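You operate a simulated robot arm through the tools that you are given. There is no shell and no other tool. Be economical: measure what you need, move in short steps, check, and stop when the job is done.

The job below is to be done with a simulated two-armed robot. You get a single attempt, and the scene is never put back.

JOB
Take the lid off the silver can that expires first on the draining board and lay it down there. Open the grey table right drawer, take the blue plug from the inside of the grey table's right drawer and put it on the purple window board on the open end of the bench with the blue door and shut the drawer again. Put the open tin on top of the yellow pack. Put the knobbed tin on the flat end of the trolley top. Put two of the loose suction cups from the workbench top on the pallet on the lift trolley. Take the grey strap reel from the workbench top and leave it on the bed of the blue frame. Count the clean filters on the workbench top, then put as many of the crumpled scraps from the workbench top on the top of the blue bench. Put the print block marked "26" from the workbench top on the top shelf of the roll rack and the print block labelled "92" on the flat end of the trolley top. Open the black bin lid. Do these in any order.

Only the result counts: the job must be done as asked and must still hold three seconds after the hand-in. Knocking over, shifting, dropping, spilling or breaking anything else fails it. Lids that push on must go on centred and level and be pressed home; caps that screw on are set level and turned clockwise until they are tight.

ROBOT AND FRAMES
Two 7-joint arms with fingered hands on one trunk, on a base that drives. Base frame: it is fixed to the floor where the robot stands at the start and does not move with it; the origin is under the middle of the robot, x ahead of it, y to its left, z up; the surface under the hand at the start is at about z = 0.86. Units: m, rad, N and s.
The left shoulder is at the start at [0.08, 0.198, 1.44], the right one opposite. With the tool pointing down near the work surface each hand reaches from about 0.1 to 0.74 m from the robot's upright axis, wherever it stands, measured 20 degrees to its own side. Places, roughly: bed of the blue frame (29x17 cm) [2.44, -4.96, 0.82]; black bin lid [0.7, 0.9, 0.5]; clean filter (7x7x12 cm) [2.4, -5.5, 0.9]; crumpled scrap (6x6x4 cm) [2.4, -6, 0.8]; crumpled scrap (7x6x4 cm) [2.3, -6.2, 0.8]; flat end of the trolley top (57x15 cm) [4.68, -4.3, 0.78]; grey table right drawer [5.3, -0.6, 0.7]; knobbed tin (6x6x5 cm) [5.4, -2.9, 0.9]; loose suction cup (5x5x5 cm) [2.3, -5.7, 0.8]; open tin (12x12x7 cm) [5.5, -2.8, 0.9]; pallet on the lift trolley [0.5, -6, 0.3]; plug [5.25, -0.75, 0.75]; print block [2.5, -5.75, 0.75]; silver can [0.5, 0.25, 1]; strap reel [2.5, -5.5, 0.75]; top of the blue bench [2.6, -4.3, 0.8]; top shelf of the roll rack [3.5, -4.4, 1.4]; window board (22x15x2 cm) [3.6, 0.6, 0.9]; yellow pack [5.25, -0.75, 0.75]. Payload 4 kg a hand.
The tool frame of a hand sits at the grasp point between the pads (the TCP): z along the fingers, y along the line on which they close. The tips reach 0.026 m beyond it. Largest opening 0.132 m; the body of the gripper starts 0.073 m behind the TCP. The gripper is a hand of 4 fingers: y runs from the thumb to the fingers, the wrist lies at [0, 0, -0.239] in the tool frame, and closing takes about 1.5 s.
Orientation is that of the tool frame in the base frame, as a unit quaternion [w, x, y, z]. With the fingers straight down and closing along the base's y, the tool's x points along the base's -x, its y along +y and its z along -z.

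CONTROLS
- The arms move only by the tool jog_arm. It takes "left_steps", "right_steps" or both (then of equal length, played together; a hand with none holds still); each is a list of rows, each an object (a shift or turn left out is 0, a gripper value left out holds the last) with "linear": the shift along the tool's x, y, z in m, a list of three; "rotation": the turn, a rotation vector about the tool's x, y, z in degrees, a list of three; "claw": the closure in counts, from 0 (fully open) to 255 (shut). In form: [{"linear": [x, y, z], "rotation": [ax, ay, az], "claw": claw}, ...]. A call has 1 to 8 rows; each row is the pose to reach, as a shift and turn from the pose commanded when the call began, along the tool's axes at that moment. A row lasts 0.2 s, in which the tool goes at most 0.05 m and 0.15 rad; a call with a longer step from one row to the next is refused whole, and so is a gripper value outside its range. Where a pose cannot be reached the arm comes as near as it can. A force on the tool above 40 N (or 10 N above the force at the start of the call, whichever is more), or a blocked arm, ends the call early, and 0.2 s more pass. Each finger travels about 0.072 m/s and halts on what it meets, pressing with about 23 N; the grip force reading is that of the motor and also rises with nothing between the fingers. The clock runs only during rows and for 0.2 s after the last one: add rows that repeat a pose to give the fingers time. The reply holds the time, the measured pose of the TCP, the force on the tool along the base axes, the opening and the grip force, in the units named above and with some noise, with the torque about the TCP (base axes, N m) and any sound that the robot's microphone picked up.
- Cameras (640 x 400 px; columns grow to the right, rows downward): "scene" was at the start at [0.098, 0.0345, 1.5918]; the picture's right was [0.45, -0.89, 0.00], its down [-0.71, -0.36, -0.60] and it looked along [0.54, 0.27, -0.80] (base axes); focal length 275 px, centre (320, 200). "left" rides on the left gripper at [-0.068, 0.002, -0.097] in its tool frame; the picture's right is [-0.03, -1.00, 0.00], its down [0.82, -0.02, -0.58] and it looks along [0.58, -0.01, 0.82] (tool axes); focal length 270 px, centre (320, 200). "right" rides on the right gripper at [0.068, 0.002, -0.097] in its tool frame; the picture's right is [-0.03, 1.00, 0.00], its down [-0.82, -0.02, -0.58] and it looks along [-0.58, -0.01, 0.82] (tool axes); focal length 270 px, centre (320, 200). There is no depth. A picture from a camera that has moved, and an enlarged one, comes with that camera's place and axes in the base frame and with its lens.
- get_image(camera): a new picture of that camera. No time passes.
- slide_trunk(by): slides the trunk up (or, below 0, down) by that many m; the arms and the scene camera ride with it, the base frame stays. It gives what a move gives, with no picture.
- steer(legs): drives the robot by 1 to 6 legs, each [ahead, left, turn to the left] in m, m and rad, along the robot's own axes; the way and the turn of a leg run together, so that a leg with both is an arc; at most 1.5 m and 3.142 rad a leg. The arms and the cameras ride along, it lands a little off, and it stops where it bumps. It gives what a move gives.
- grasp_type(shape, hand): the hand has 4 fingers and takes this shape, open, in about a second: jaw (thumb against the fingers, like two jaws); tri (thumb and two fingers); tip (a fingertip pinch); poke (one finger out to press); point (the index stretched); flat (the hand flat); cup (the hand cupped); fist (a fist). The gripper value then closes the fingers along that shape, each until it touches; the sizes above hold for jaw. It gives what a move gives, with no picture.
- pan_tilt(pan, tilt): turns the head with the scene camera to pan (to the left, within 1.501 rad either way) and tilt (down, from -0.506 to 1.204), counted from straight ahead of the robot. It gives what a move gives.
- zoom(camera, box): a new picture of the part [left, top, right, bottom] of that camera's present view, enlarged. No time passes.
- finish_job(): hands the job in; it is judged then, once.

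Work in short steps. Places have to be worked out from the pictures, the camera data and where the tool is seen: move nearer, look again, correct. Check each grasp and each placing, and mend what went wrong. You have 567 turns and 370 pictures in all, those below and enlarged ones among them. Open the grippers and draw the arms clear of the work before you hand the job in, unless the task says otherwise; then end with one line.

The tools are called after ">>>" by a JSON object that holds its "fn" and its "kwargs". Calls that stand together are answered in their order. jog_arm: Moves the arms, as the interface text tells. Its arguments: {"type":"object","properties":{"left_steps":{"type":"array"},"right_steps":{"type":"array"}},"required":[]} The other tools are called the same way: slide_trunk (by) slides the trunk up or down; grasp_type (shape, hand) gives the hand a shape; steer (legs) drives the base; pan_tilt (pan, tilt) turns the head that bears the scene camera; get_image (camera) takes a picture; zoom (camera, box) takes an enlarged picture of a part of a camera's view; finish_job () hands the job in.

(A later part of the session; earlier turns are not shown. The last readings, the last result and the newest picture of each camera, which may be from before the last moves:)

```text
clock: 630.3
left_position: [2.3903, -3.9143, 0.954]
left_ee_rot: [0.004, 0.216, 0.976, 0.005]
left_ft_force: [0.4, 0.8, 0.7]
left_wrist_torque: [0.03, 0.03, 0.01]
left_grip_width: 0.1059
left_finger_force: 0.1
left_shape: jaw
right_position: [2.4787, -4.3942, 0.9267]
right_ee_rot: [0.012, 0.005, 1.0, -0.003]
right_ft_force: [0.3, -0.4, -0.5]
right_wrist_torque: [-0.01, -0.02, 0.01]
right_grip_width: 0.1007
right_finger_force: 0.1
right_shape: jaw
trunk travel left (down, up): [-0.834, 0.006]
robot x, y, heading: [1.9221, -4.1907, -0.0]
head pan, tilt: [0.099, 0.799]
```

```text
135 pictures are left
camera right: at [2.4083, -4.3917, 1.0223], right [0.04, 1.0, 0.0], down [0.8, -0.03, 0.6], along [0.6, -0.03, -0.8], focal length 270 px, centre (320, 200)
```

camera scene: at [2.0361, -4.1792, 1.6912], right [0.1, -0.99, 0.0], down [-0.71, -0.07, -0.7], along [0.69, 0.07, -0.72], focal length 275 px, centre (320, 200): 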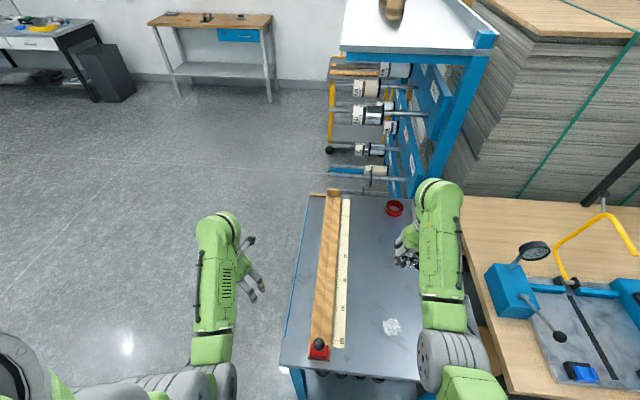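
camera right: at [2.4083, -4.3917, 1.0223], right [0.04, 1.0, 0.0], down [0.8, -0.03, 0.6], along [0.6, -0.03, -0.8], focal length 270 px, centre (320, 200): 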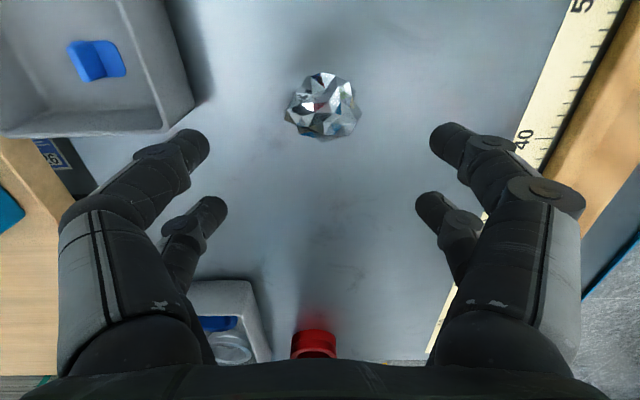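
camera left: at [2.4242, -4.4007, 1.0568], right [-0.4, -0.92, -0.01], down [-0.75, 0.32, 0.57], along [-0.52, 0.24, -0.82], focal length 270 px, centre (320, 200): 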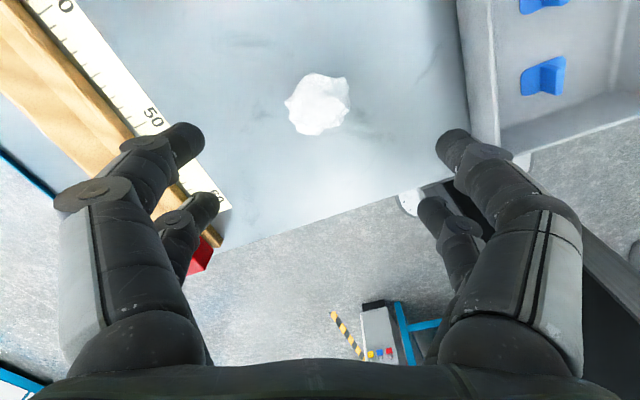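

Both scraps are on the blue bench. Next the grey strap reel at (2.526, −5.80). I raise and draw back both hands and strafe right to the reel.

>>> {"fn": "jog_arm", "kwargs": {"right_steps": [{"linear": [0.0, 0, -0.045]}, {"linear": [0.04, 0, -0.09]}, {"linear": [0.08, 0, -0.1]}, {"linear": [0.12, 0, -0.1]}, {"linear": [0.16, 0, -0.1]}, {"linear": [0.18, 0, -0.1]}], "left_steps": [{"linear": [0, 0, -0.04]}, {"linear": [0, 0, -0.08]}, {"linear": [0.02, 0, -0.12]}, {"linear": [0.05, 0, -0.12]}, {"linear": [0.05, 0, -0.12]}, {"linear": [0.05, 0, -0.12]}]}}

>>> {"fn": "steer", "kwargs": {"legs": [[-0.1, 0, 0], [0, -1.46, 0], [0.09, 0, 0]]}}

>>> {"fn": "get_image", "kwargs": {"camera": "right"}}

>>> {"fn": "get_image", "kwargs": {"camera": "scene"}}

```text
refused: row 2 steps farther than a row can; nothing moved
```

```text
clock: 633.7
left_position: [2.2901, -4.2136, 0.9507]
left_ee_rot: [0.005, 0.213, 0.977, 0.001]
left_ft_force: [0.1, 0.2, -0.1]
left_wrist_torque: [0.0, 0.02, -0.05]
left_grip_width: 0.1058
left_finger_force: 0.1
left_shape: jaw
right_position: [2.3804, -4.6853, 0.929]
right_ee_rot: [0.011, 0.001, 1.0, 0.005]
right_ft_force: [-2.4, 17.9, 6.4]
right_wrist_torque: [-0.49, -0.12, -0.18]
right_grip_width: 0.0989
right_finger_force: 0.2
right_shape: jaw
trunk travel left (down, up): [-0.834, 0.006]
robot x, y, heading: [1.8215, -4.4979, 0.006]
head pan, tilt: [0.099, 0.799]
stopped in leg 2: the force on the tool passed its limit at 49 N (the readings are from after the stop); the commanded pose is now the measured one
```

```text
134 pictures are left
camera right: at [2.3102, -4.6838, 1.0257], right [0.03, 1.0, 0.01], down [0.8, -0.03, 0.59], along [0.59, -0.01, -0.8], focal length 270 px, centre (320, 200)
```

right: 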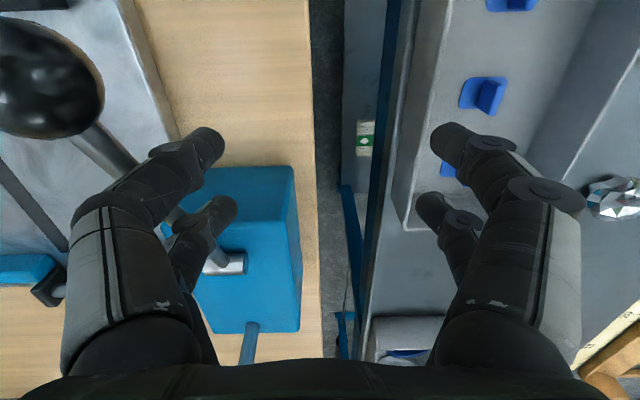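

```text
133 pictures are left
camera scene: at [1.9331, -4.4765, 1.6853], right [0.11, -0.99, 0.01], down [-0.71, -0.08, -0.7], along [0.69, 0.07, -0.72], focal length 275 px, centre (320, 200)
```

scene: 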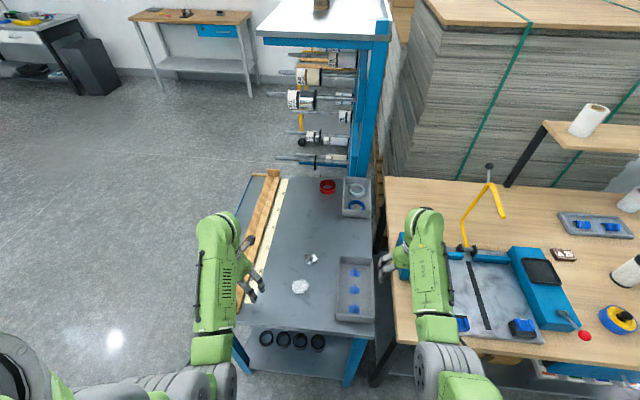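

My arm move was refused but the drive went on, and the right hand touched the frame's lever. I back off to the left at once and check.

>>> {"fn": "steer", "kwargs": {"legs": [[0, 0.1, 0]]}}

>>> {"fn": "zoom", "kwargs": {"camera": "scene", "box": [370, 150, 600, 350]}}

```text
clock: 634.9
left_position: [2.2908, -4.1272, 0.9549]
left_ee_rot: [0.003, 0.214, 0.977, 0.009]
left_ft_force: [0.2, -1.3, -0.5]
left_wrist_torque: [-0.01, -0.01, 0.0]
left_grip_width: 0.1058
left_finger_force: 0.1
left_shape: jaw
right_position: [2.378, -4.6015, 0.9259]
right_ee_rot: [0.01, 0.003, 1.0, 0.009]
right_ft_force: [-0.9, 0.1, 0.6]
right_wrist_torque: [0.06, 0.02, 0.01]
right_grip_width: 0.1008
right_finger_force: 0.0
right_shape: jaw
trunk travel left (down, up): [-0.834, 0.006]
robot x, y, heading: [1.8215, -4.3986, 0.008]
head pan, tilt: [0.099, 0.799]
```

```text
2.00 times, centred on (485, 250) of scene
camera zoom: at [1.9331, -4.4, 1.6854], right [0.1, -0.99, -0.01], down [-0.71, -0.07, -0.7], along [0.69, 0.08, -0.72], focal length 550 px, centre (-10, 100)
```

zoom: 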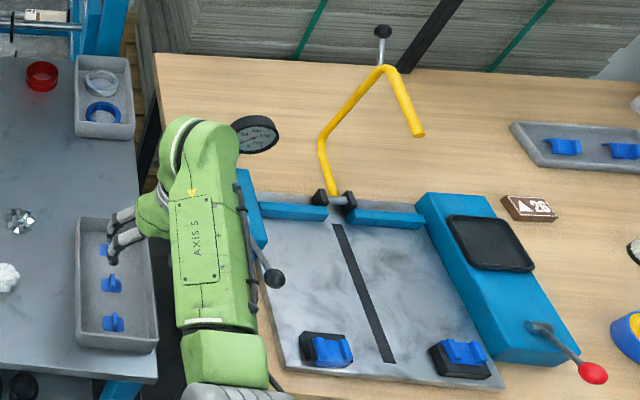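

The frame looks unchanged. Now I raise and draw back the hands properly.

>>> {"fn": "jog_arm", "kwargs": {"right_steps": [{"linear": [0.0, 0, -0.045]}, {"linear": [0.02, 0, -0.085]}, {"linear": [0.06, 0, -0.1]}, {"linear": [0.1, 0, -0.11]}, {"linear": [0.14, 0, -0.11]}, {"linear": [0.16, -0.02, -0.11]}], "left_steps": [{"linear": [0, 0, -0.04]}, {"linear": [0, 0, -0.08]}, {"linear": [0.02, 0, -0.11]}, {"linear": [0.05, 0, -0.11]}, {"linear": [0.05, 0, -0.11]}, {"linear": [0.05, 0, -0.11]}]}}

```text
clock: 636.3
left_position: [2.2441, -4.102, 1.0631]
left_ee_rot: [0.004, 0.214, 0.977, 0.006]
left_ft_force: [0.0, -0.2, -0.8]
left_wrist_torque: [0.01, -0.03, -0.01]
left_grip_width: 0.1059
left_finger_force: 0.0
left_shape: jaw
right_position: [2.2167, -4.6178, 1.0358]
right_ee_rot: [0.01, 0.002, 1.0, 0.006]
right_ft_force: [0.3, 0.2, -0.6]
right_wrist_torque: [-0.02, -0.01, -0.01]
right_grip_width: 0.1009
right_finger_force: 0.2
right_shape: jaw
trunk travel left (down, up): [-0.834, 0.006]
robot x, y, heading: [1.8206, -4.3981, 0.004]
head pan, tilt: [0.099, 0.799]
```

Now strafe right 1.25 m to the reel.

>>> {"fn": "steer", "kwargs": {"legs": [[0, -1.25, 0]]}}

>>> {"fn": "get_image", "kwargs": {"camera": "right"}}

```text
clock: 642.6
left_position: [2.2508, -5.3525, 1.0625]
left_ee_rot: [0.005, 0.21, 0.978, 0.006]
left_ft_force: [-0.2, 0.3, 0.2]
left_wrist_torque: [0.02, 0.0, 0.04]
left_grip_width: 0.1061
left_finger_force: 0.0
left_shape: jaw
right_position: [2.2279, -5.8685, 1.0342]
right_ee_rot: [0.01, -0.003, 1.0, 0.005]
right_ft_force: [-0.1, -0.1, -0.5]
right_wrist_torque: [0.01, -0.02, 0.01]
right_grip_width: 0.1006
right_finger_force: 0.1
right_shape: jaw
trunk travel left (down, up): [-0.834, 0.006]
robot x, y, heading: [1.8299, -5.6536, 0.014]
head pan, tilt: [0.099, 0.799]
```

```text
131 pictures are left
camera right: at [2.1591, -5.8673, 1.131], right [0.02, 1.0, 0.01], down [0.8, -0.02, 0.59], along [0.59, 0.0, -0.8], focal length 270 px, centre (320, 200)
```

right: 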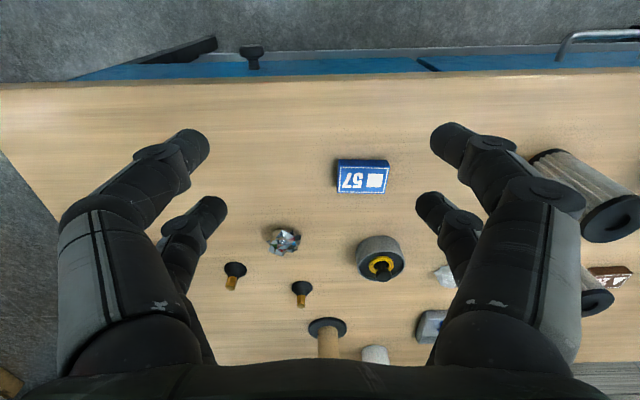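

Grey reel at (2.515, −5.765). Drive 9 cm ahead, extend the right hand over it.

>>> {"fn": "steer", "kwargs": {"legs": [[0.085, 0, 0]]}}

>>> {"fn": "jog_arm", "kwargs": {"right_steps": [{"linear": [-0.04, 0.021, 0], "claw": 0}, {"linear": [-0.08, 0.042, 0]}, {"linear": [-0.12, 0.063, 0]}, {"linear": [-0.16, 0.084, 0]}, {"linear": [-0.197, 0.103, 0]}, {"linear": [-0.197, 0.103, 0.03]}]}}

>>> {"fn": "get_image", "kwargs": {"camera": "right"}}

```text
clock: 643.7
left_position: [2.3267, -5.3528, 1.0667]
left_ee_rot: [0.008, 0.21, 0.978, 0.007]
left_ft_force: [-1.3, 0.6, -0.6]
left_wrist_torque: [0.0, -0.06, 0.0]
left_grip_width: 0.106
left_finger_force: 0.0
left_shape: jaw
right_position: [2.3032, -5.8694, 1.0389]
right_ee_rot: [0.015, -0.002, 1.0, 0.006]
right_ft_force: [-0.8, -0.1, 0.0]
right_wrist_torque: [0.02, -0.08, 0.0]
right_grip_width: 0.1008
right_finger_force: 0.1
right_shape: jaw
trunk travel left (down, up): [-0.834, 0.006]
robot x, y, heading: [1.915, -5.6516, 0.01]
head pan, tilt: [0.099, 0.799]
```

```text
clock: 645.1
left_position: [2.3337, -5.3522, 1.0635]
left_ee_rot: [0.005, 0.211, 0.977, 0.006]
left_ft_force: [0.1, 0.4, 0.5]
left_wrist_torque: [0.05, 0.03, -0.02]
left_grip_width: 0.1056
left_finger_force: 0.1
left_shape: jaw
right_position: [2.5077, -5.7638, 1.0104]
right_ee_rot: [0.011, -0.001, 1.0, 0.006]
right_ft_force: [0.1, 0.4, 0.6]
right_wrist_torque: [0.0, 0.0, 0.0]
right_grip_width: 0.1319
right_finger_force: 0.1
right_shape: jaw
trunk travel left (down, up): [-0.834, 0.006]
robot x, y, heading: [1.9144, -5.6467, 0.015]
head pan, tilt: [0.099, 0.799]
```

```text
130 pictures are left
camera right: at [2.4384, -5.7633, 1.1062], right [0.02, 1.0, 0.01], down [0.8, -0.03, 0.6], along [0.6, 0.0, -0.8], focal length 270 px, centre (320, 200)
```

right: 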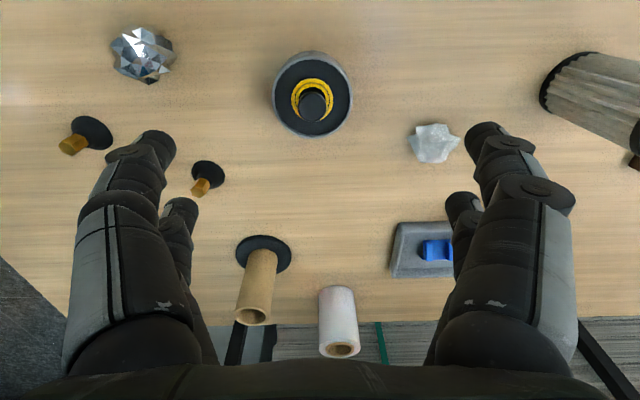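

Centred nearly; trunk down 0.1 m, then the last 8 cm by arm.

>>> {"fn": "slide_trunk", "kwargs": {"by": -0.1}}

>>> {"fn": "jog_arm", "kwargs": {"right_steps": [{"linear": [-0.006, -0.004, 0.03]}, {"linear": [-0.006, -0.004, 0.06]}, {"linear": [-0.006, -0.004, 0.08]}, {"linear": [-0.006, -0.004, 0.08]}]}}

>>> {"fn": "get_image", "kwargs": {"camera": "right"}}

```text
clock: 646.4
left_position: [2.3351, -5.3533, 0.9636]
left_ee_rot: [0.004, 0.211, 0.977, 0.005]
left_ft_force: [1.0, -0.4, 0.3]
left_wrist_torque: [0.0, 0.0, -0.01]
left_grip_width: 0.1061
left_finger_force: 0.0
left_shape: jaw
right_position: [2.5087, -5.7636, 0.9103]
right_ee_rot: [0.011, -0.003, 1.0, 0.007]
right_ft_force: [0.2, -0.5, -1.1]
right_wrist_torque: [-0.02, -0.01, 0.02]
right_grip_width: 0.1316
right_finger_force: 0.0
right_shape: jaw
trunk travel left (down, up): [-0.734, 0.106]
robot x, y, heading: [1.9108, -5.6534, 0.013]
head pan, tilt: [0.099, 0.799]
```

```text
clock: 647.4
left_position: [2.335, -5.3518, 0.9628]
left_ee_rot: [0.004, 0.211, 0.977, 0.006]
left_ft_force: [0.3, 0.3, 0.2]
left_wrist_torque: [0.02, -0.01, 0.01]
left_grip_width: 0.1058
left_finger_force: 0.0
left_shape: jaw
right_position: [2.5158, -5.767, 0.8285]
right_ee_rot: [0.01, -0.002, 1.0, 0.006]
right_ft_force: [0.0, -0.1, -0.1]
right_wrist_torque: [0.01, -0.01, -0.04]
right_grip_width: 0.1322
right_finger_force: 0.0
right_shape: jaw
trunk travel left (down, up): [-0.734, 0.106]
robot x, y, heading: [1.9163, -5.6521, 0.016]
head pan, tilt: [0.099, 0.799]
```

```text
129 pictures are left
camera right: at [2.4468, -5.7668, 0.925], right [0.02, 1.0, 0.01], down [0.8, -0.03, 0.59], along [0.59, 0.0, -0.81], focal length 270 px, centre (320, 200)
```

right: 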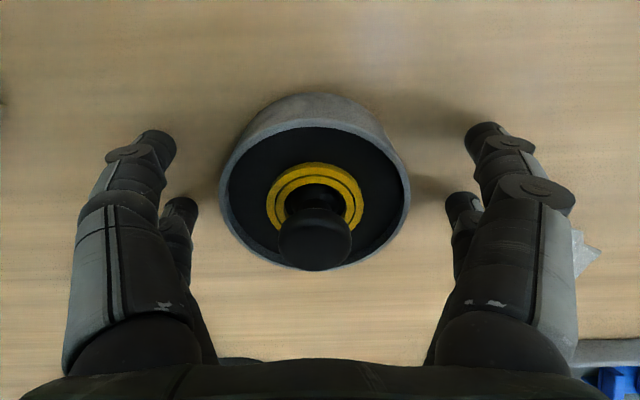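

Centred. Close and lift.

>>> {"fn": "jog_arm", "kwargs": {"right_steps": [{"claw": 255}, {"claw": 255}, {"claw": 255}, {"claw": 255}, {"claw": 255}]}}

>>> {"fn": "jog_arm", "kwargs": {"right_steps": [{"linear": [0, 0, -0.03]}, {"linear": [0, 0, -0.07]}, {"linear": [0, 0, -0.1]}, {"linear": [0, 0, -0.1]}]}}

>>> {"fn": "get_image", "kwargs": {"camera": "right"}}

```text
clock: 648.6
left_position: [2.3354, -5.3525, 0.963]
left_ee_rot: [0.004, 0.21, 0.978, 0.006]
left_ft_force: [-1.1, 0.2, -0.4]
left_wrist_torque: [-0.02, 0.0, 0.0]
left_grip_width: 0.106
left_finger_force: 0.0
left_shape: jaw
right_position: [2.5166, -5.7679, 0.8309]
right_ee_rot: [0.01, -0.002, 1.0, 0.006]
right_ft_force: [0.8, -0.2, 1.0]
right_wrist_torque: [0.0, 0.02, 0.0]
right_grip_width: 0.0635
right_finger_force: 23.0
right_shape: jaw
trunk travel left (down, up): [-0.734, 0.106]
robot x, y, heading: [1.9151, -5.6548, 0.01]
head pan, tilt: [0.099, 0.799]
```

```text
clock: 649.6
left_position: [2.3365, -5.3533, 0.9617]
left_ee_rot: [0.004, 0.21, 0.978, 0.006]
left_ft_force: [0.0, 0.9, 0.8]
left_wrist_torque: [0.01, 0.01, 0.04]
left_grip_width: 0.1062
left_finger_force: 0.0
left_shape: jaw
right_position: [2.5158, -5.7678, 0.9295]
right_ee_rot: [0.01, -0.002, 1.0, 0.006]
right_ft_force: [0.2, -0.6, -2.2]
right_wrist_torque: [-0.03, 0.0, 0.01]
right_grip_width: 0.0634
right_finger_force: 23.0
right_shape: jaw
trunk travel left (down, up): [-0.734, 0.106]
robot x, y, heading: [1.9147, -5.65, 0.011]
head pan, tilt: [0.099, 0.799]
```

```text
128 pictures are left
camera right: at [2.4451, -5.7675, 1.0259], right [0.02, 1.0, 0.01], down [0.8, -0.03, 0.59], along [0.59, 0.0, -0.81], focal length 270 px, centre (320, 200)
```

right: 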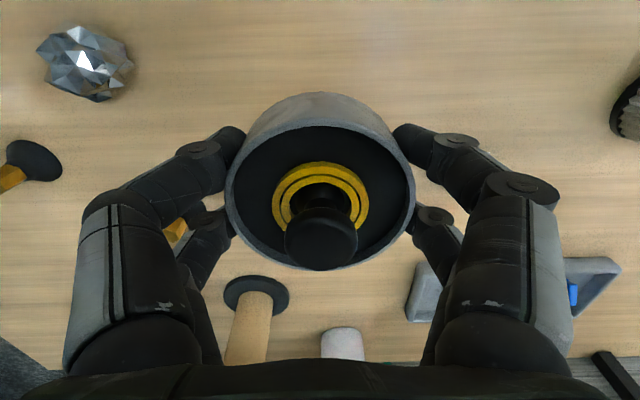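

Held. I raise the trunk, draw the hand back and strafe left to the frame.

>>> {"fn": "slide_trunk", "kwargs": {"by": 0.1}}

>>> {"fn": "jog_arm", "kwargs": {"right_steps": [{"linear": [0.04, 0, 0]}, {"linear": [0.08, 0, 0]}, {"linear": [0.12, -0.02, 0]}, {"linear": [0.16, -0.04, 0]}, {"linear": [0.19, -0.06, 0]}]}}

```text
clock: 650.9
left_position: [2.3356, -5.3525, 1.0624]
left_ee_rot: [0.004, 0.211, 0.978, 0.005]
left_ft_force: [0.5, 0.7, -0.7]
left_wrist_torque: [0.0, -0.03, -0.01]
left_grip_width: 0.1062
left_finger_force: 0.2
left_shape: jaw
right_position: [2.5141, -5.7682, 1.0297]
right_ee_rot: [0.01, -0.002, 1.0, 0.006]
right_ft_force: [-0.5, -0.1, -3.3]
right_wrist_torque: [-0.04, 0.04, 0.0]
right_grip_width: 0.0635
right_finger_force: 23.6
right_shape: jaw
trunk travel left (down, up): [-0.834, 0.006]
robot x, y, heading: [1.9165, -5.6535, 0.015]
head pan, tilt: [0.099, 0.799]
```

```text
clock: 652.1
left_position: [2.3338, -5.3527, 1.0639]
left_ee_rot: [0.005, 0.21, 0.978, 0.006]
left_ft_force: [-0.1, 0.6, 0.6]
left_wrist_torque: [0.02, -0.03, -0.05]
left_grip_width: 0.1061
left_finger_force: 0.0
left_shape: jaw
right_position: [2.3231, -5.8272, 1.0263]
right_ee_rot: [0.012, -0.001, 1.0, 0.006]
right_ft_force: [0.3, -0.2, -2.6]
right_wrist_torque: [0.02, -0.01, 0.0]
right_grip_width: 0.0631
right_finger_force: 22.8
right_shape: jaw
trunk travel left (down, up): [-0.834, 0.006]
robot x, y, heading: [1.9154, -5.6509, 0.01]
head pan, tilt: [0.099, 0.799]
```

Strafe left 0.87 m, backing 4 cm.

>>> {"fn": "steer", "kwargs": {"legs": [[-0.045, 0, 0], [0, 0.87, 0]]}}

>>> {"fn": "get_image", "kwargs": {"camera": "right"}}

```text
clock: 657.2
left_position: [2.2759, -4.4806, 1.0627]
left_ee_rot: [0.004, 0.207, 0.978, 0.007]
left_ft_force: [-0.7, -1.0, 0.0]
left_wrist_torque: [0.03, 0.05, -0.01]
left_grip_width: 0.1062
left_finger_force: 0.0
left_shape: jaw
right_position: [2.2685, -4.9542, 1.0253]
right_ee_rot: [0.01, -0.005, 1.0, 0.007]
right_ft_force: [0.6, 0.6, -2.5]
right_wrist_torque: [0.0, 0.04, 0.01]
right_grip_width: 0.0632
right_finger_force: 23.8
right_shape: jaw
trunk travel left (down, up): [-0.834, 0.006]
robot x, y, heading: [1.8613, -4.7826, 0.018]
head pan, tilt: [0.099, 0.799]
```

```text
127 pictures are left
camera right: at [2.1989, -4.955, 1.1214], right [0.02, 1.0, 0.01], down [0.8, -0.02, 0.59], along [0.59, 0.0, -0.81], focal length 270 px, centre (320, 200)
```

right: 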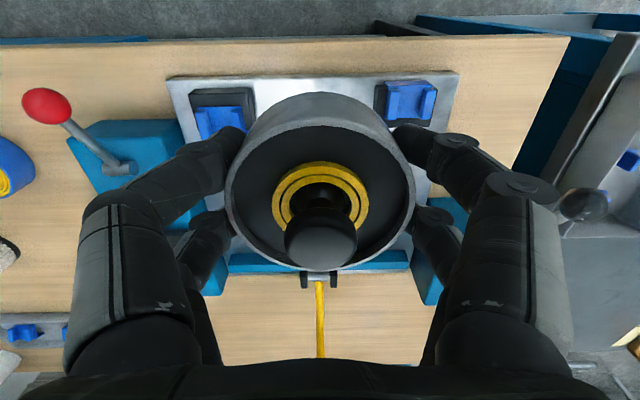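

The bed is free from x 2.345 to 2.53. I extend forward 0.167 m and lower 0.1 m.

>>> {"fn": "jog_arm", "kwargs": {"right_steps": [{"linear": [-0.045, 0, 0]}, {"linear": [-0.09, 0, 0]}, {"linear": [-0.135, 0, 0]}, {"linear": [-0.167, 0, 0]}, {"linear": [-0.167, 0, 0.04]}, {"linear": [-0.167, 0, 0.08]}, {"linear": [-0.167, 0, 0.1]}]}}

>>> {"fn": "get_image", "kwargs": {"camera": "right"}}

>>> {"fn": "get_image", "kwargs": {"camera": "scene"}}

```text
clock: 658.8
left_position: [2.2773, -4.4785, 1.0608]
left_ee_rot: [0.003, 0.208, 0.978, 0.006]
left_ft_force: [0.5, -0.9, 0.3]
left_wrist_torque: [0.02, -0.01, -0.02]
left_grip_width: 0.1058
left_finger_force: 0.2
left_shape: jaw
right_position: [2.4377, -4.9515, 0.9289]
right_ee_rot: [0.01, -0.004, 1.0, 0.007]
right_ft_force: [-0.2, 0.1, -1.9]
right_wrist_torque: [0.0, 0.0, -0.03]
right_grip_width: 0.0633
right_finger_force: 23.0
right_shape: jaw
trunk travel left (down, up): [-0.834, 0.006]
robot x, y, heading: [1.8563, -4.7804, 0.017]
head pan, tilt: [0.099, 0.799]
```

```text
126 pictures are left
camera right: at [2.3684, -4.9507, 1.0247], right [0.02, 1.0, 0.01], down [0.81, -0.02, 0.59], along [0.59, 0.0, -0.81], focal length 270 px, centre (320, 200)
```

right: 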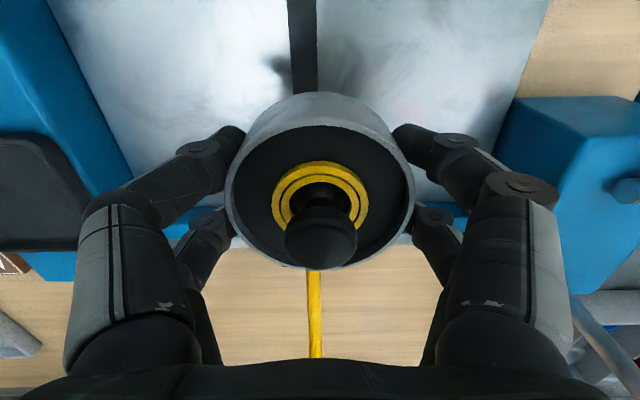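

```text
125 pictures are left
camera scene: at [1.9699, -4.7709, 1.6854], right [0.12, -0.99, 0.0], down [-0.71, -0.08, -0.7], along [0.69, 0.08, -0.72], focal length 275 px, centre (320, 200)
```

scene: 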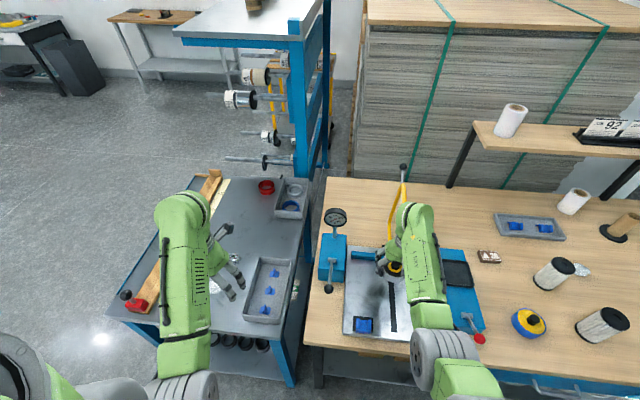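

Over the bed. Lower by trunk to contact.

>>> {"fn": "slide_trunk", "kwargs": {"by": -0.06}}

>>> {"fn": "slide_trunk", "kwargs": {"by": -0.01}}

```text
clock: 659.8
left_position: [2.2763, -4.4796, 1.0025]
left_ee_rot: [0.003, 0.207, 0.978, 0.005]
left_ft_force: [0.4, -0.2, -0.5]
left_wrist_torque: [-0.01, 0.01, 0.01]
left_grip_width: 0.1061
left_finger_force: 0.1
left_shape: jaw
right_position: [2.4376, -4.9512, 0.8697]
right_ee_rot: [0.009, -0.004, 1.0, 0.006]
right_ft_force: [-0.4, -0.1, -2.4]
right_wrist_torque: [0.0, 0.01, 0.0]
right_grip_width: 0.0629
right_finger_force: 23.0
right_shape: jaw
trunk travel left (down, up): [-0.774, 0.066]
robot x, y, heading: [1.8558, -4.7816, 0.016]
head pan, tilt: [0.099, 0.799]
```

```text
clock: 660.4
left_position: [2.2769, -4.4802, 0.9925]
left_ee_rot: [0.003, 0.207, 0.978, 0.006]
left_ft_force: [0.6, -0.9, -0.2]
left_wrist_torque: [0.0, 0.02, 0.02]
left_grip_width: 0.1059
left_finger_force: 0.1
left_shape: jaw
right_position: [2.4373, -4.952, 0.8599]
right_ee_rot: [0.01, -0.005, 1.0, 0.006]
right_ft_force: [-1.1, -0.5, -3.4]
right_wrist_torque: [-0.02, -0.01, 0.02]
right_grip_width: 0.0633
right_finger_force: 22.8
right_shape: jaw
trunk travel left (down, up): [-0.764, 0.076]
robot x, y, heading: [1.8581, -4.7842, 0.016]
head pan, tilt: [0.099, 0.799]
```

>>> {"fn": "slide_trunk", "kwargs": {"by": -0.006}}

>>> {"fn": "get_image", "kwargs": {"camera": "right"}}

```text
clock: 661.0
left_position: [2.2758, -4.4791, 0.9877]
left_ee_rot: [0.003, 0.208, 0.978, 0.006]
left_ft_force: [0.1, 0.2, 0.5]
left_wrist_torque: [0.03, 0.03, -0.05]
left_grip_width: 0.1057
left_finger_force: 0.1
left_shape: jaw
right_position: [2.4375, -4.9512, 0.8529]
right_ee_rot: [0.01, -0.004, 1.0, 0.006]
right_ft_force: [-0.5, 0.0, -2.5]
right_wrist_torque: [0.0, 0.01, -0.01]
right_grip_width: 0.063
right_finger_force: 23.2
right_shape: jaw
trunk travel left (down, up): [-0.758, 0.082]
robot x, y, heading: [1.8564, -4.7801, 0.02]
head pan, tilt: [0.099, 0.799]
```

```text
124 pictures are left
camera right: at [2.3685, -4.951, 0.949], right [0.02, 1.0, 0.01], down [0.81, -0.02, 0.59], along [0.59, 0.0, -0.81], focal length 270 px, centre (320, 200)
```

right: 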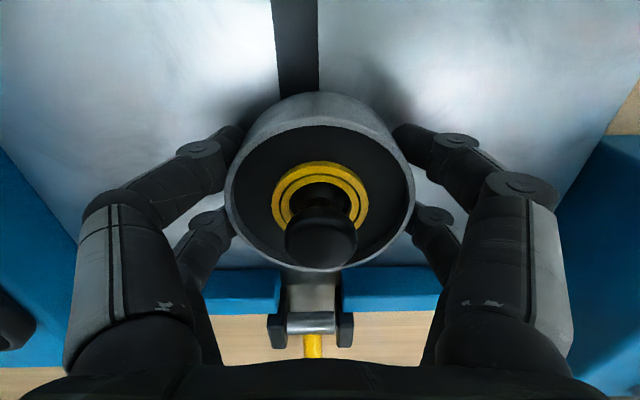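

Nearly; a few mm more.

>>> {"fn": "slide_trunk", "kwargs": {"by": -0.005}}

>>> {"fn": "slide_trunk", "kwargs": {"by": -0.004}}

```text
clock: 661.5
left_position: [2.2749, -4.4786, 0.9823]
left_ee_rot: [0.005, 0.208, 0.978, 0.006]
left_ft_force: [-0.9, -0.4, -0.1]
left_wrist_torque: [-0.01, 0.01, 0.01]
left_grip_width: 0.1058
left_finger_force: 0.1
left_shape: jaw
right_position: [2.4373, -4.9519, 0.8485]
right_ee_rot: [0.01, -0.004, 1.0, 0.007]
right_ft_force: [-0.3, -0.3, 2.3]
right_wrist_torque: [-0.05, 0.06, 0.01]
right_grip_width: 0.0632
right_finger_force: 23.2
right_shape: jaw
trunk travel left (down, up): [-0.753, 0.087]
robot x, y, heading: [1.8565, -4.7785, 0.02]
head pan, tilt: [0.099, 0.799]
```

```text
clock: 662.0
left_position: [2.2744, -4.4785, 0.9778]
left_ee_rot: [0.005, 0.208, 0.978, 0.004]
left_ft_force: [-0.2, -0.1, 0.6]
left_wrist_torque: [0.04, 0.03, -0.01]
left_grip_width: 0.1062
left_finger_force: 0.0
left_shape: jaw
right_position: [2.4385, -4.9505, 0.8485]
right_ee_rot: [0.014, -0.004, 1.0, 0.005]
right_ft_force: [-3.4, -2.3, 22.6]
right_wrist_torque: [-0.17, 0.14, 0.0]
right_grip_width: 0.063
right_finger_force: 23.0
right_shape: jaw
trunk travel left (down, up): [-0.749, 0.091]
robot x, y, heading: [1.8559, -4.7809, 0.015]
head pan, tilt: [0.099, 0.799]
```

Contact. Ease, open and rise.

>>> {"fn": "slide_trunk", "kwargs": {"by": 0.004}}

>>> {"fn": "jog_arm", "kwargs": {"right_steps": [{"claw": 90}, {"claw": 50}, {"claw": 20}, {"claw": 20}]}}

>>> {"fn": "slide_trunk", "kwargs": {"by": 0.09}}

>>> {"fn": "jog_arm", "kwargs": {"right_steps": [{"linear": [0, 0, -0.045]}, {"linear": [0, 0, -0.09]}]}}

>>> {"fn": "get_image", "kwargs": {"camera": "right"}}

```text
clock: 662.6
left_position: [2.275, -4.4778, 0.9819]
left_ee_rot: [0.004, 0.208, 0.978, 0.006]
left_ft_force: [-0.1, -0.4, 0.1]
left_wrist_torque: [0.03, -0.01, 0.0]
left_grip_width: 0.106
left_finger_force: 0.1
left_shape: jaw
right_position: [2.4376, -4.9516, 0.8488]
right_ee_rot: [0.01, -0.003, 1.0, 0.005]
right_ft_force: [3.6, -0.5, 8.2]
right_wrist_torque: [-0.1, -0.06, 0.05]
right_grip_width: 0.0632
right_finger_force: 23.2
right_shape: jaw
trunk travel left (down, up): [-0.753, 0.087]
robot x, y, heading: [1.8562, -4.7798, 0.019]
head pan, tilt: [0.099, 0.799]
```

```text
clock: 663.6
left_position: [2.2754, -4.4787, 0.9821]
left_ee_rot: [0.004, 0.209, 0.978, 0.005]
left_ft_force: [-0.2, 0.0, -0.3]
left_wrist_torque: [-0.01, -0.03, 0.02]
left_grip_width: 0.1061
left_finger_force: 0.0
left_shape: jaw
right_position: [2.4369, -4.9496, 0.8478]
right_ee_rot: [0.009, -0.005, 1.0, 0.006]
right_ft_force: [-0.5, -0.1, 0.6]
right_wrist_torque: [-0.04, -0.02, -0.02]
right_grip_width: 0.1216
right_finger_force: 0.0
right_shape: jaw
trunk travel left (down, up): [-0.753, 0.087]
robot x, y, heading: [1.855, -4.7821, 0.02]
head pan, tilt: [0.099, 0.799]
```

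```text
clock: 664.8
left_position: [2.2757, -4.4789, 1.0688]
left_ee_rot: [0.004, 0.208, 0.978, 0.005]
left_ft_force: [0.8, 0.6, 0.7]
left_wrist_torque: [-0.01, 0.0, -0.01]
left_grip_width: 0.1062
left_finger_force: 0.0
left_shape: jaw
right_position: [2.4373, -4.9511, 0.9351]
right_ee_rot: [0.01, -0.005, 1.0, 0.006]
right_ft_force: [-0.6, -0.3, 1.0]
right_wrist_torque: [0.02, -0.02, 0.07]
right_grip_width: 0.1218
right_finger_force: 0.1
right_shape: jaw
right hand out of reach, approached as far as the arm can: row 1
trunk travel left (down, up): [-0.84, 0.0]
robot x, y, heading: [1.8588, -4.7839, 0.02]
head pan, tilt: [0.099, 0.799]
```

```text
clock: 665.4
left_position: [2.2753, -4.4785, 1.069]
left_ee_rot: [0.004, 0.208, 0.978, 0.006]
left_ft_force: [0.1, -0.5, -0.1]
left_wrist_torque: [0.01, -0.03, 0.0]
left_grip_width: 0.1059
left_finger_force: 0.0
left_shape: jaw
right_position: [2.4347, -4.9518, 1.0257]
right_ee_rot: [0.011, -0.005, 1.0, 0.006]
right_ft_force: [-0.1, 0.2, -0.1]
right_wrist_torque: [-0.01, 0.0, -0.02]
right_grip_width: 0.1218
right_finger_force: 0.0
right_shape: jaw
trunk travel left (down, up): [-0.84, 0.0]
robot x, y, heading: [1.8597, -4.7795, 0.02]
head pan, tilt: [0.099, 0.799]
```

```text
123 pictures are left
camera right: at [2.3651, -4.9514, 1.1217], right [0.02, 1.0, 0.01], down [0.8, -0.02, 0.59], along [0.59, 0.0, -0.8], focal length 270 px, centre (320, 200)
```

right: 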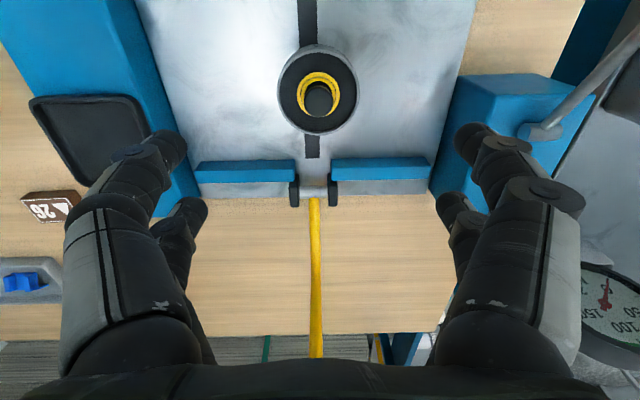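

The reel sits on the bed. I draw the right hand back and raise the left hand a bit before moving to block 26.

>>> {"fn": "jog_arm", "kwargs": {"right_steps": [{"linear": [0.045, 0, 0]}, {"linear": [0.09, 0, 0]}, {"linear": [0.135, 0, 0]}, {"linear": [0.17, 0, 0]}], "left_steps": [{"linear": [0, 0, -0.03]}, {"linear": [0, 0, -0.06]}, {"linear": [0, 0, -0.09]}, {"linear": [0, 0, -0.1]}]}}

```text
clock: 666.4
left_position: [2.2874, -4.4766, 1.1248]
left_ee_rot: [0.004, 0.208, 0.978, 0.006]
left_ft_force: [-0.5, 0.8, 0.1]
left_wrist_torque: [0.0, 0.06, 0.01]
left_grip_width: 0.1062
left_finger_force: 0.1
left_shape: jaw
left hand out of reach, approached as far as the arm can: row 2, 3, 4
right_position: [2.265, -4.953, 1.0239]
right_ee_rot: [0.011, -0.005, 1.0, 0.007]
right_ft_force: [-0.3, 0.4, -0.8]
right_wrist_torque: [0.03, -0.02, -0.03]
right_grip_width: 0.1216
right_finger_force: 0.1
right_shape: jaw
trunk travel left (down, up): [-0.84, 0.0]
robot x, y, heading: [1.8555, -4.7845, 0.021]
head pan, tilt: [0.099, 0.799]
```

Strafe right 0.45 m and forward 9 cm.

>>> {"fn": "steer", "kwargs": {"legs": [[0, -0.45, -0.02], [0.085, 0, 0]]}}

>>> {"fn": "get_image", "kwargs": {"camera": "right"}}

>>> {"fn": "get_image", "kwargs": {"camera": "scene"}}

```text
clock: 669.8
left_position: [2.3687, -4.9289, 1.1268]
left_ee_rot: [0.01, 0.215, 0.976, 0.007]
left_ft_force: [-1.9, 1.0, 0.1]
left_wrist_torque: [-0.03, -0.05, -0.02]
left_grip_width: 0.106
left_finger_force: 0.0
left_shape: jaw
right_position: [2.3412, -5.4069, 1.0268]
right_ee_rot: [0.015, 0.004, 1.0, 0.005]
right_ft_force: [-1.1, 0.2, 0.4]
right_wrist_torque: [-0.01, -0.08, 0.01]
right_grip_width: 0.1216
right_finger_force: 0.1
right_shape: jaw
trunk travel left (down, up): [-0.84, 0.0]
robot x, y, heading: [1.9466, -5.2315, 0.002]
head pan, tilt: [0.099, 0.799]
```

```text
122 pictures are left
camera right: at [2.2708, -5.4045, 1.1222], right [0.03, 1.0, 0.01], down [0.8, -0.03, 0.6], along [0.6, -0.01, -0.8], focal length 270 px, centre (320, 200)
```

right: 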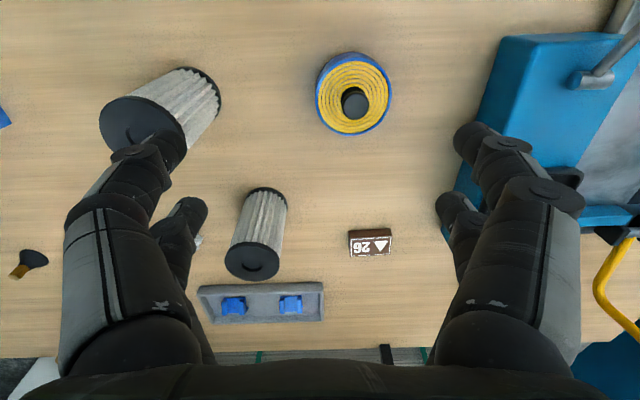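

```text
121 pictures are left
camera scene: at [2.0408, -5.2186, 1.6926], right [0.1, -0.99, 0.0], down [-0.71, -0.07, -0.7], along [0.7, 0.07, -0.71], focal length 275 px, centre (320, 200)
```

scene: 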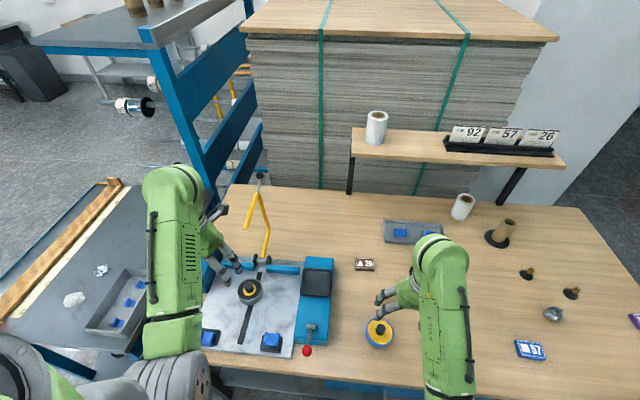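

Block 26 at (2.597, −5.327). I extend at height first, then lower.

>>> {"fn": "jog_arm", "kwargs": {"right_steps": [{"linear": [-0.045, 0.014, 0]}, {"linear": [-0.09, 0.028, 0]}, {"linear": [-0.135, 0.042, 0]}, {"linear": [-0.18, 0.056, 0]}, {"linear": [-0.22, 0.07, 0]}, {"linear": [-0.253, 0.08, 0]}, {"linear": [-0.253, 0.08, 0]}]}}

>>> {"fn": "slide_trunk", "kwargs": {"by": -0.12}}

>>> {"fn": "get_image", "kwargs": {"camera": "right"}}

```text
clock: 671.4
left_position: [2.3805, -4.9308, 1.1221]
left_ee_rot: [0.005, 0.215, 0.976, 0.007]
left_ft_force: [0.5, 0.1, 0.2]
left_wrist_torque: [0.0, -0.01, 0.05]
left_grip_width: 0.1057
left_finger_force: 0.1
left_shape: jaw
right_position: [2.6057, -5.3276, 1.0282]
right_ee_rot: [0.009, 0.004, 1.0, 0.006]
right_ft_force: [-0.2, 0.3, 0.8]
right_wrist_torque: [0.0, -0.03, 0.03]
right_grip_width: 0.1214
right_finger_force: 0.0
right_shape: jaw
trunk travel left (down, up): [-0.84, 0.0]
robot x, y, heading: [1.9464, -5.228, 0.001]
head pan, tilt: [0.099, 0.799]
```

```text
clock: 672.9
left_position: [2.3798, -4.9294, 1.0035]
left_ee_rot: [0.005, 0.215, 0.976, 0.006]
left_ft_force: [-0.3, -0.4, 0.3]
left_wrist_torque: [-0.02, -0.01, 0.0]
left_grip_width: 0.1058
left_finger_force: 0.0
left_shape: jaw
right_position: [2.6029, -5.328, 0.9082]
right_ee_rot: [0.01, 0.004, 1.0, 0.006]
right_ft_force: [0.0, 0.1, -0.5]
right_wrist_torque: [-0.03, 0.01, 0.04]
right_grip_width: 0.1216
right_finger_force: 0.1
right_shape: jaw
trunk travel left (down, up): [-0.72, 0.12]
robot x, y, heading: [1.9449, -5.2269, 0.004]
head pan, tilt: [0.099, 0.799]
```

```text
120 pictures are left
camera right: at [2.534, -5.3272, 1.0035], right [0.03, 1.0, 0.01], down [0.8, -0.03, 0.59], along [0.59, -0.01, -0.8], focal length 270 px, centre (320, 200)
```

right: 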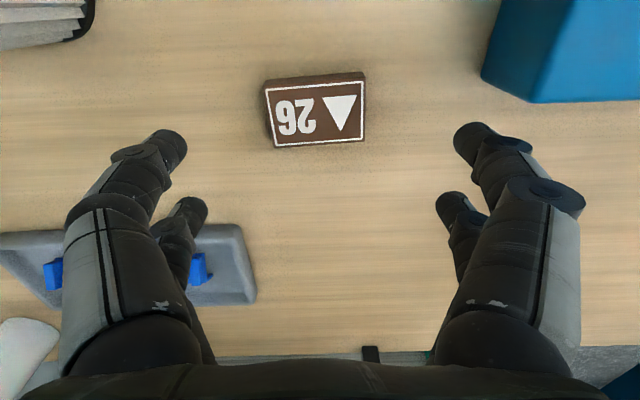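

Shift 7 mm, trunk down 6 cm, then the last bit by arm.

>>> {"fn": "slide_trunk", "kwargs": {"by": -0.055}}

>>> {"fn": "jog_arm", "kwargs": {"right_steps": [{"linear": [0.007, -0.003, 0.0]}, {"linear": [0.007, -0.003, 0.02]}, {"linear": [0.007, -0.003, 0.03]}, {"linear": [0.007, -0.003, 0.03]}]}}

>>> {"fn": "get_image", "kwargs": {"camera": "right"}}

```text
clock: 673.9
left_position: [2.38, -4.9287, 0.9474]
left_ee_rot: [0.004, 0.215, 0.977, 0.006]
left_ft_force: [-0.6, -0.6, 0.0]
left_wrist_torque: [0.02, 0.0, -0.01]
left_grip_width: 0.1057
left_finger_force: 0.1
left_shape: jaw
right_position: [2.6043, -5.3296, 0.8538]
right_ee_rot: [0.009, 0.003, 1.0, 0.006]
right_ft_force: [-0.7, -0.9, -0.5]
right_wrist_torque: [0.02, -0.02, 0.01]
right_grip_width: 0.1216
right_finger_force: 0.0
right_shape: jaw
trunk travel left (down, up): [-0.665, 0.175]
robot x, y, heading: [1.9435, -5.2336, 0.003]
head pan, tilt: [0.099, 0.799]
```

```text
clock: 674.9
left_position: [2.377, -4.9303, 0.9488]
left_ee_rot: [0.006, 0.215, 0.976, 0.006]
left_ft_force: [0.3, 0.0, 0.0]
left_wrist_torque: [0.0, 0.01, 0.02]
left_grip_width: 0.1061
left_finger_force: 0.0
left_shape: jaw
right_position: [2.5972, -5.3283, 0.8248]
right_ee_rot: [0.013, 0.003, 1.0, 0.007]
right_ft_force: [0.0, 3.2, 14.0]
right_wrist_torque: [-0.94, 0.26, -0.08]
right_grip_width: 0.1214
right_finger_force: 0.0
right_shape: jaw
trunk travel left (down, up): [-0.665, 0.175]
robot x, y, heading: [1.9472, -5.2292, 0.003]
head pan, tilt: [0.099, 0.799]
```

```text
119 pictures are left
camera right: at [2.5275, -5.3281, 0.9208], right [0.03, 1.0, 0.01], down [0.8, -0.03, 0.6], along [0.6, -0.01, -0.8], focal length 270 px, centre (320, 200)
```

right: 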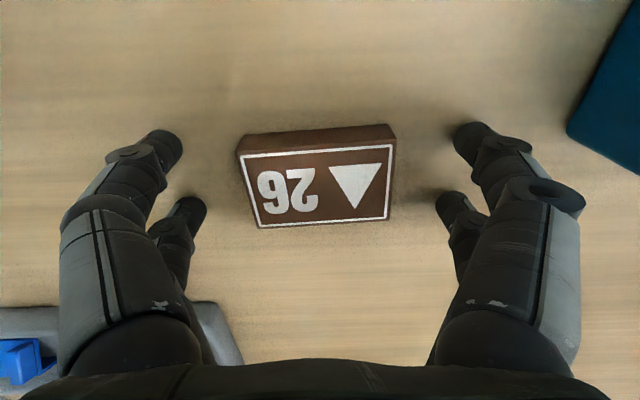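

Tips touched the table; I raise 4 mm and close.

>>> {"fn": "jog_arm", "kwargs": {"right_steps": [{"linear": [0, 0, -0.004]}, {"linear": [0, 0, -0.004], "claw": 255}, {"linear": [0, 0, -0.004]}, {"linear": [0, 0, -0.004]}, {"linear": [0, 0, -0.004]}, {"linear": [0, 0, -0.004]}, {"linear": [0, 0, -0.004]}]}}

>>> {"fn": "slide_trunk", "kwargs": {"by": 0.17}}

>>> {"fn": "get_image", "kwargs": {"camera": "right"}}

```text
clock: 676.5
left_position: [2.3785, -4.9301, 0.9479]
left_ee_rot: [0.005, 0.215, 0.976, 0.005]
left_ft_force: [0.0, -0.2, 0.5]
left_wrist_torque: [0.0, 0.03, -0.04]
left_grip_width: 0.106
left_finger_force: 0.1
left_shape: jaw
right_position: [2.5967, -5.3307, 0.8264]
right_ee_rot: [0.01, 0.003, 1.0, 0.005]
right_ft_force: [-0.3, -1.2, 3.7]
right_wrist_torque: [-0.36, 0.09, 0.05]
right_grip_width: 0.0827
right_finger_force: 23.6
right_shape: jaw
trunk travel left (down, up): [-0.665, 0.175]
robot x, y, heading: [1.9459, -5.227, -0.005]
head pan, tilt: [0.099, 0.799]
```

```text
clock: 678.4
left_position: [2.3797, -4.9292, 1.1175]
left_ee_rot: [0.005, 0.216, 0.976, 0.005]
left_ft_force: [-0.3, 0.5, 0.5]
left_wrist_torque: [-0.02, 0.05, -0.03]
left_grip_width: 0.1057
left_finger_force: 0.1
left_shape: jaw
right_position: [2.5977, -5.3308, 0.9969]
right_ee_rot: [0.01, 0.003, 1.0, 0.006]
right_ft_force: [-0.9, 0.3, -0.9]
right_wrist_torque: [0.01, 0.03, -0.01]
right_grip_width: 0.0829
right_finger_force: 23.1
right_shape: jaw
trunk travel left (down, up): [-0.835, 0.005]
robot x, y, heading: [1.9433, -5.2299, 0.001]
head pan, tilt: [0.099, 0.799]
```

```text
118 pictures are left
camera right: at [2.5276, -5.3293, 1.092], right [0.03, 1.0, 0.01], down [0.8, -0.03, 0.59], along [0.59, -0.01, -0.81], focal length 270 px, centre (320, 200)
```

right: 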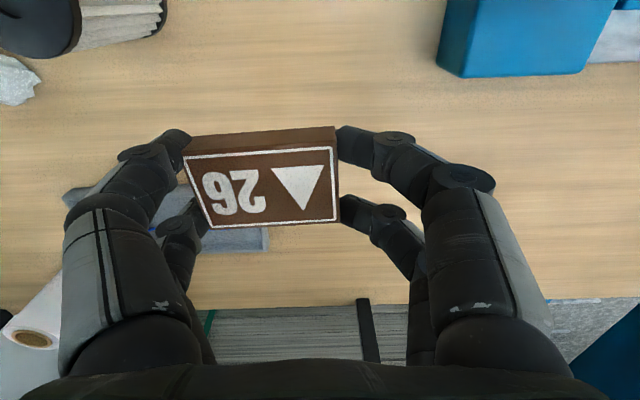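

Block 26 is held. I draw back and strafe right past the table end to take block 92 with the left hand.

>>> {"fn": "jog_arm", "kwargs": {"right_steps": [{"linear": [0.04, 0, -0.02]}, {"linear": [0.08, -0.01, -0.03]}, {"linear": [0.12, -0.02, -0.04]}, {"linear": [0.16, -0.04, -0.04]}, {"linear": [0.2, -0.06, -0.04]}, {"linear": [0.22, -0.08, -0.04]}]}}

```text
clock: 679.8
left_position: [2.3782, -4.9307, 1.1179]
left_ee_rot: [0.004, 0.216, 0.976, 0.006]
left_ft_force: [0.1, 0.6, 0.3]
left_wrist_torque: [0.0, 0.0, 0.01]
left_grip_width: 0.106
left_finger_force: 0.1
left_shape: jaw
right_position: [2.3751, -5.4114, 1.0307]
right_ee_rot: [0.011, 0.004, 1.0, 0.006]
right_ft_force: [-0.4, -0.4, 0.0]
right_wrist_torque: [0.01, -0.04, 0.0]
right_grip_width: 0.0828
right_finger_force: 23.0
right_shape: jaw
trunk travel left (down, up): [-0.835, 0.005]
robot x, y, heading: [1.9442, -5.2293, -0.001]
head pan, tilt: [0.099, 0.799]
```

>>> {"fn": "steer", "kwargs": {"legs": [[-0.1, 0, 0], [0, -1.4, 0]]}}

>>> {"fn": "jog_arm", "kwargs": {"left_steps": [{"linear": [0.0, 0.04, 0.02]}, {"linear": [0.0, 0.08, 0.04]}, {"linear": [0.0, 0.12, 0.06]}, {"linear": [0, 0.16, 0.08]}]}}

>>> {"fn": "get_image", "kwargs": {"camera": "left"}}

```text
clock: 687.5
left_position: [2.2793, -6.3255, 1.118]
left_ee_rot: [0.004, 0.219, 0.976, 0.005]
left_ft_force: [0.2, 0.0, -0.8]
left_wrist_torque: [-0.02, -0.01, 0.02]
left_grip_width: 0.106
left_finger_force: 0.0
left_shape: jaw
right_position: [2.2727, -6.8064, 1.0299]
right_ee_rot: [0.009, 0.006, 1.0, 0.005]
right_ft_force: [-0.8, -0.9, -0.7]
right_wrist_torque: [-0.02, 0.02, -0.01]
right_grip_width: 0.0828
right_finger_force: 23.2
right_shape: jaw
trunk travel left (down, up): [-0.835, 0.005]
robot x, y, heading: [1.8435, -6.6262, -0.004]
head pan, tilt: [0.099, 0.799]
```

```text
clock: 688.5
left_position: [2.3484, -6.1787, 1.0379]
left_ee_rot: [0.005, 0.219, 0.976, 0.007]
left_ft_force: [-0.5, 0.0, -0.3]
left_wrist_torque: [-0.01, 0.04, -0.04]
left_grip_width: 0.106
left_finger_force: 0.1
left_shape: jaw
right_position: [2.2743, -6.8057, 1.0309]
right_ee_rot: [0.009, 0.006, 1.0, 0.006]
right_ft_force: [-0.1, 0.6, -0.6]
right_wrist_torque: [0.0, 0.0, 0.0]
right_grip_width: 0.0825
right_finger_force: 23.2
right_shape: jaw
trunk travel left (down, up): [-0.835, 0.005]
robot x, y, heading: [1.8445, -6.6222, -0.008]
head pan, tilt: [0.099, 0.799]
```

```text
117 pictures are left
camera left: at [2.4107, -6.2064, 1.1359], right [-0.4, -0.91, -0.01], down [-0.75, 0.32, 0.57], along [-0.52, 0.24, -0.82], focal length 270 px, centre (320, 200)
```

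left: 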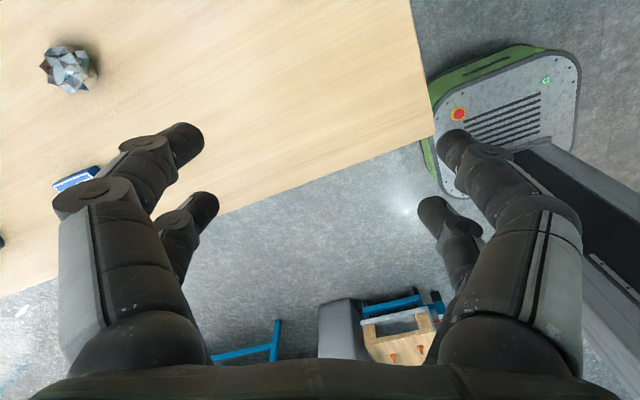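

Now I turn the left hand's yaw back by 25° so it closes along y.

>>> {"fn": "jog_arm", "kwargs": {"left_steps": [{"rotation": [0, 0, -8.4]}, {"rotation": [0, 0, -16.8]}, {"rotation": [0, 0, -25.2]}, {"rotation": [0, 0, -25.2]}]}}

>>> {"fn": "get_image", "kwargs": {"camera": "left"}}

```text
clock: 689.5
left_position: [2.347, -6.1814, 1.0399]
left_ee_rot: [0.006, -0.001, 1.0, 0.005]
left_ft_force: [0.4, -0.1, -0.3]
left_wrist_torque: [0.0, 0.03, -0.01]
left_grip_width: 0.1061
left_finger_force: 0.1
left_shape: jaw
right_position: [2.2737, -6.8068, 1.0313]
right_ee_rot: [0.01, 0.006, 1.0, 0.006]
right_ft_force: [0.1, 0.7, -1.3]
right_wrist_torque: [-0.01, 0.0, -0.02]
right_grip_width: 0.0828
right_finger_force: 23.4
right_shape: jaw
trunk travel left (down, up): [-0.835, 0.005]
robot x, y, heading: [1.8428, -6.6218, -0.005]
head pan, tilt: [0.099, 0.799]
```

```text
116 pictures are left
camera left: at [2.4153, -6.179, 1.138], right [0.03, -1.0, -0.01], down [-0.82, -0.03, 0.57], along [-0.57, -0.01, -0.82], focal length 270 px, centre (320, 200)
```

left: 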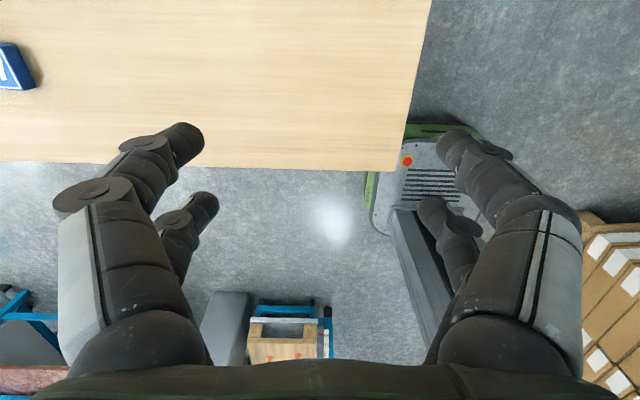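

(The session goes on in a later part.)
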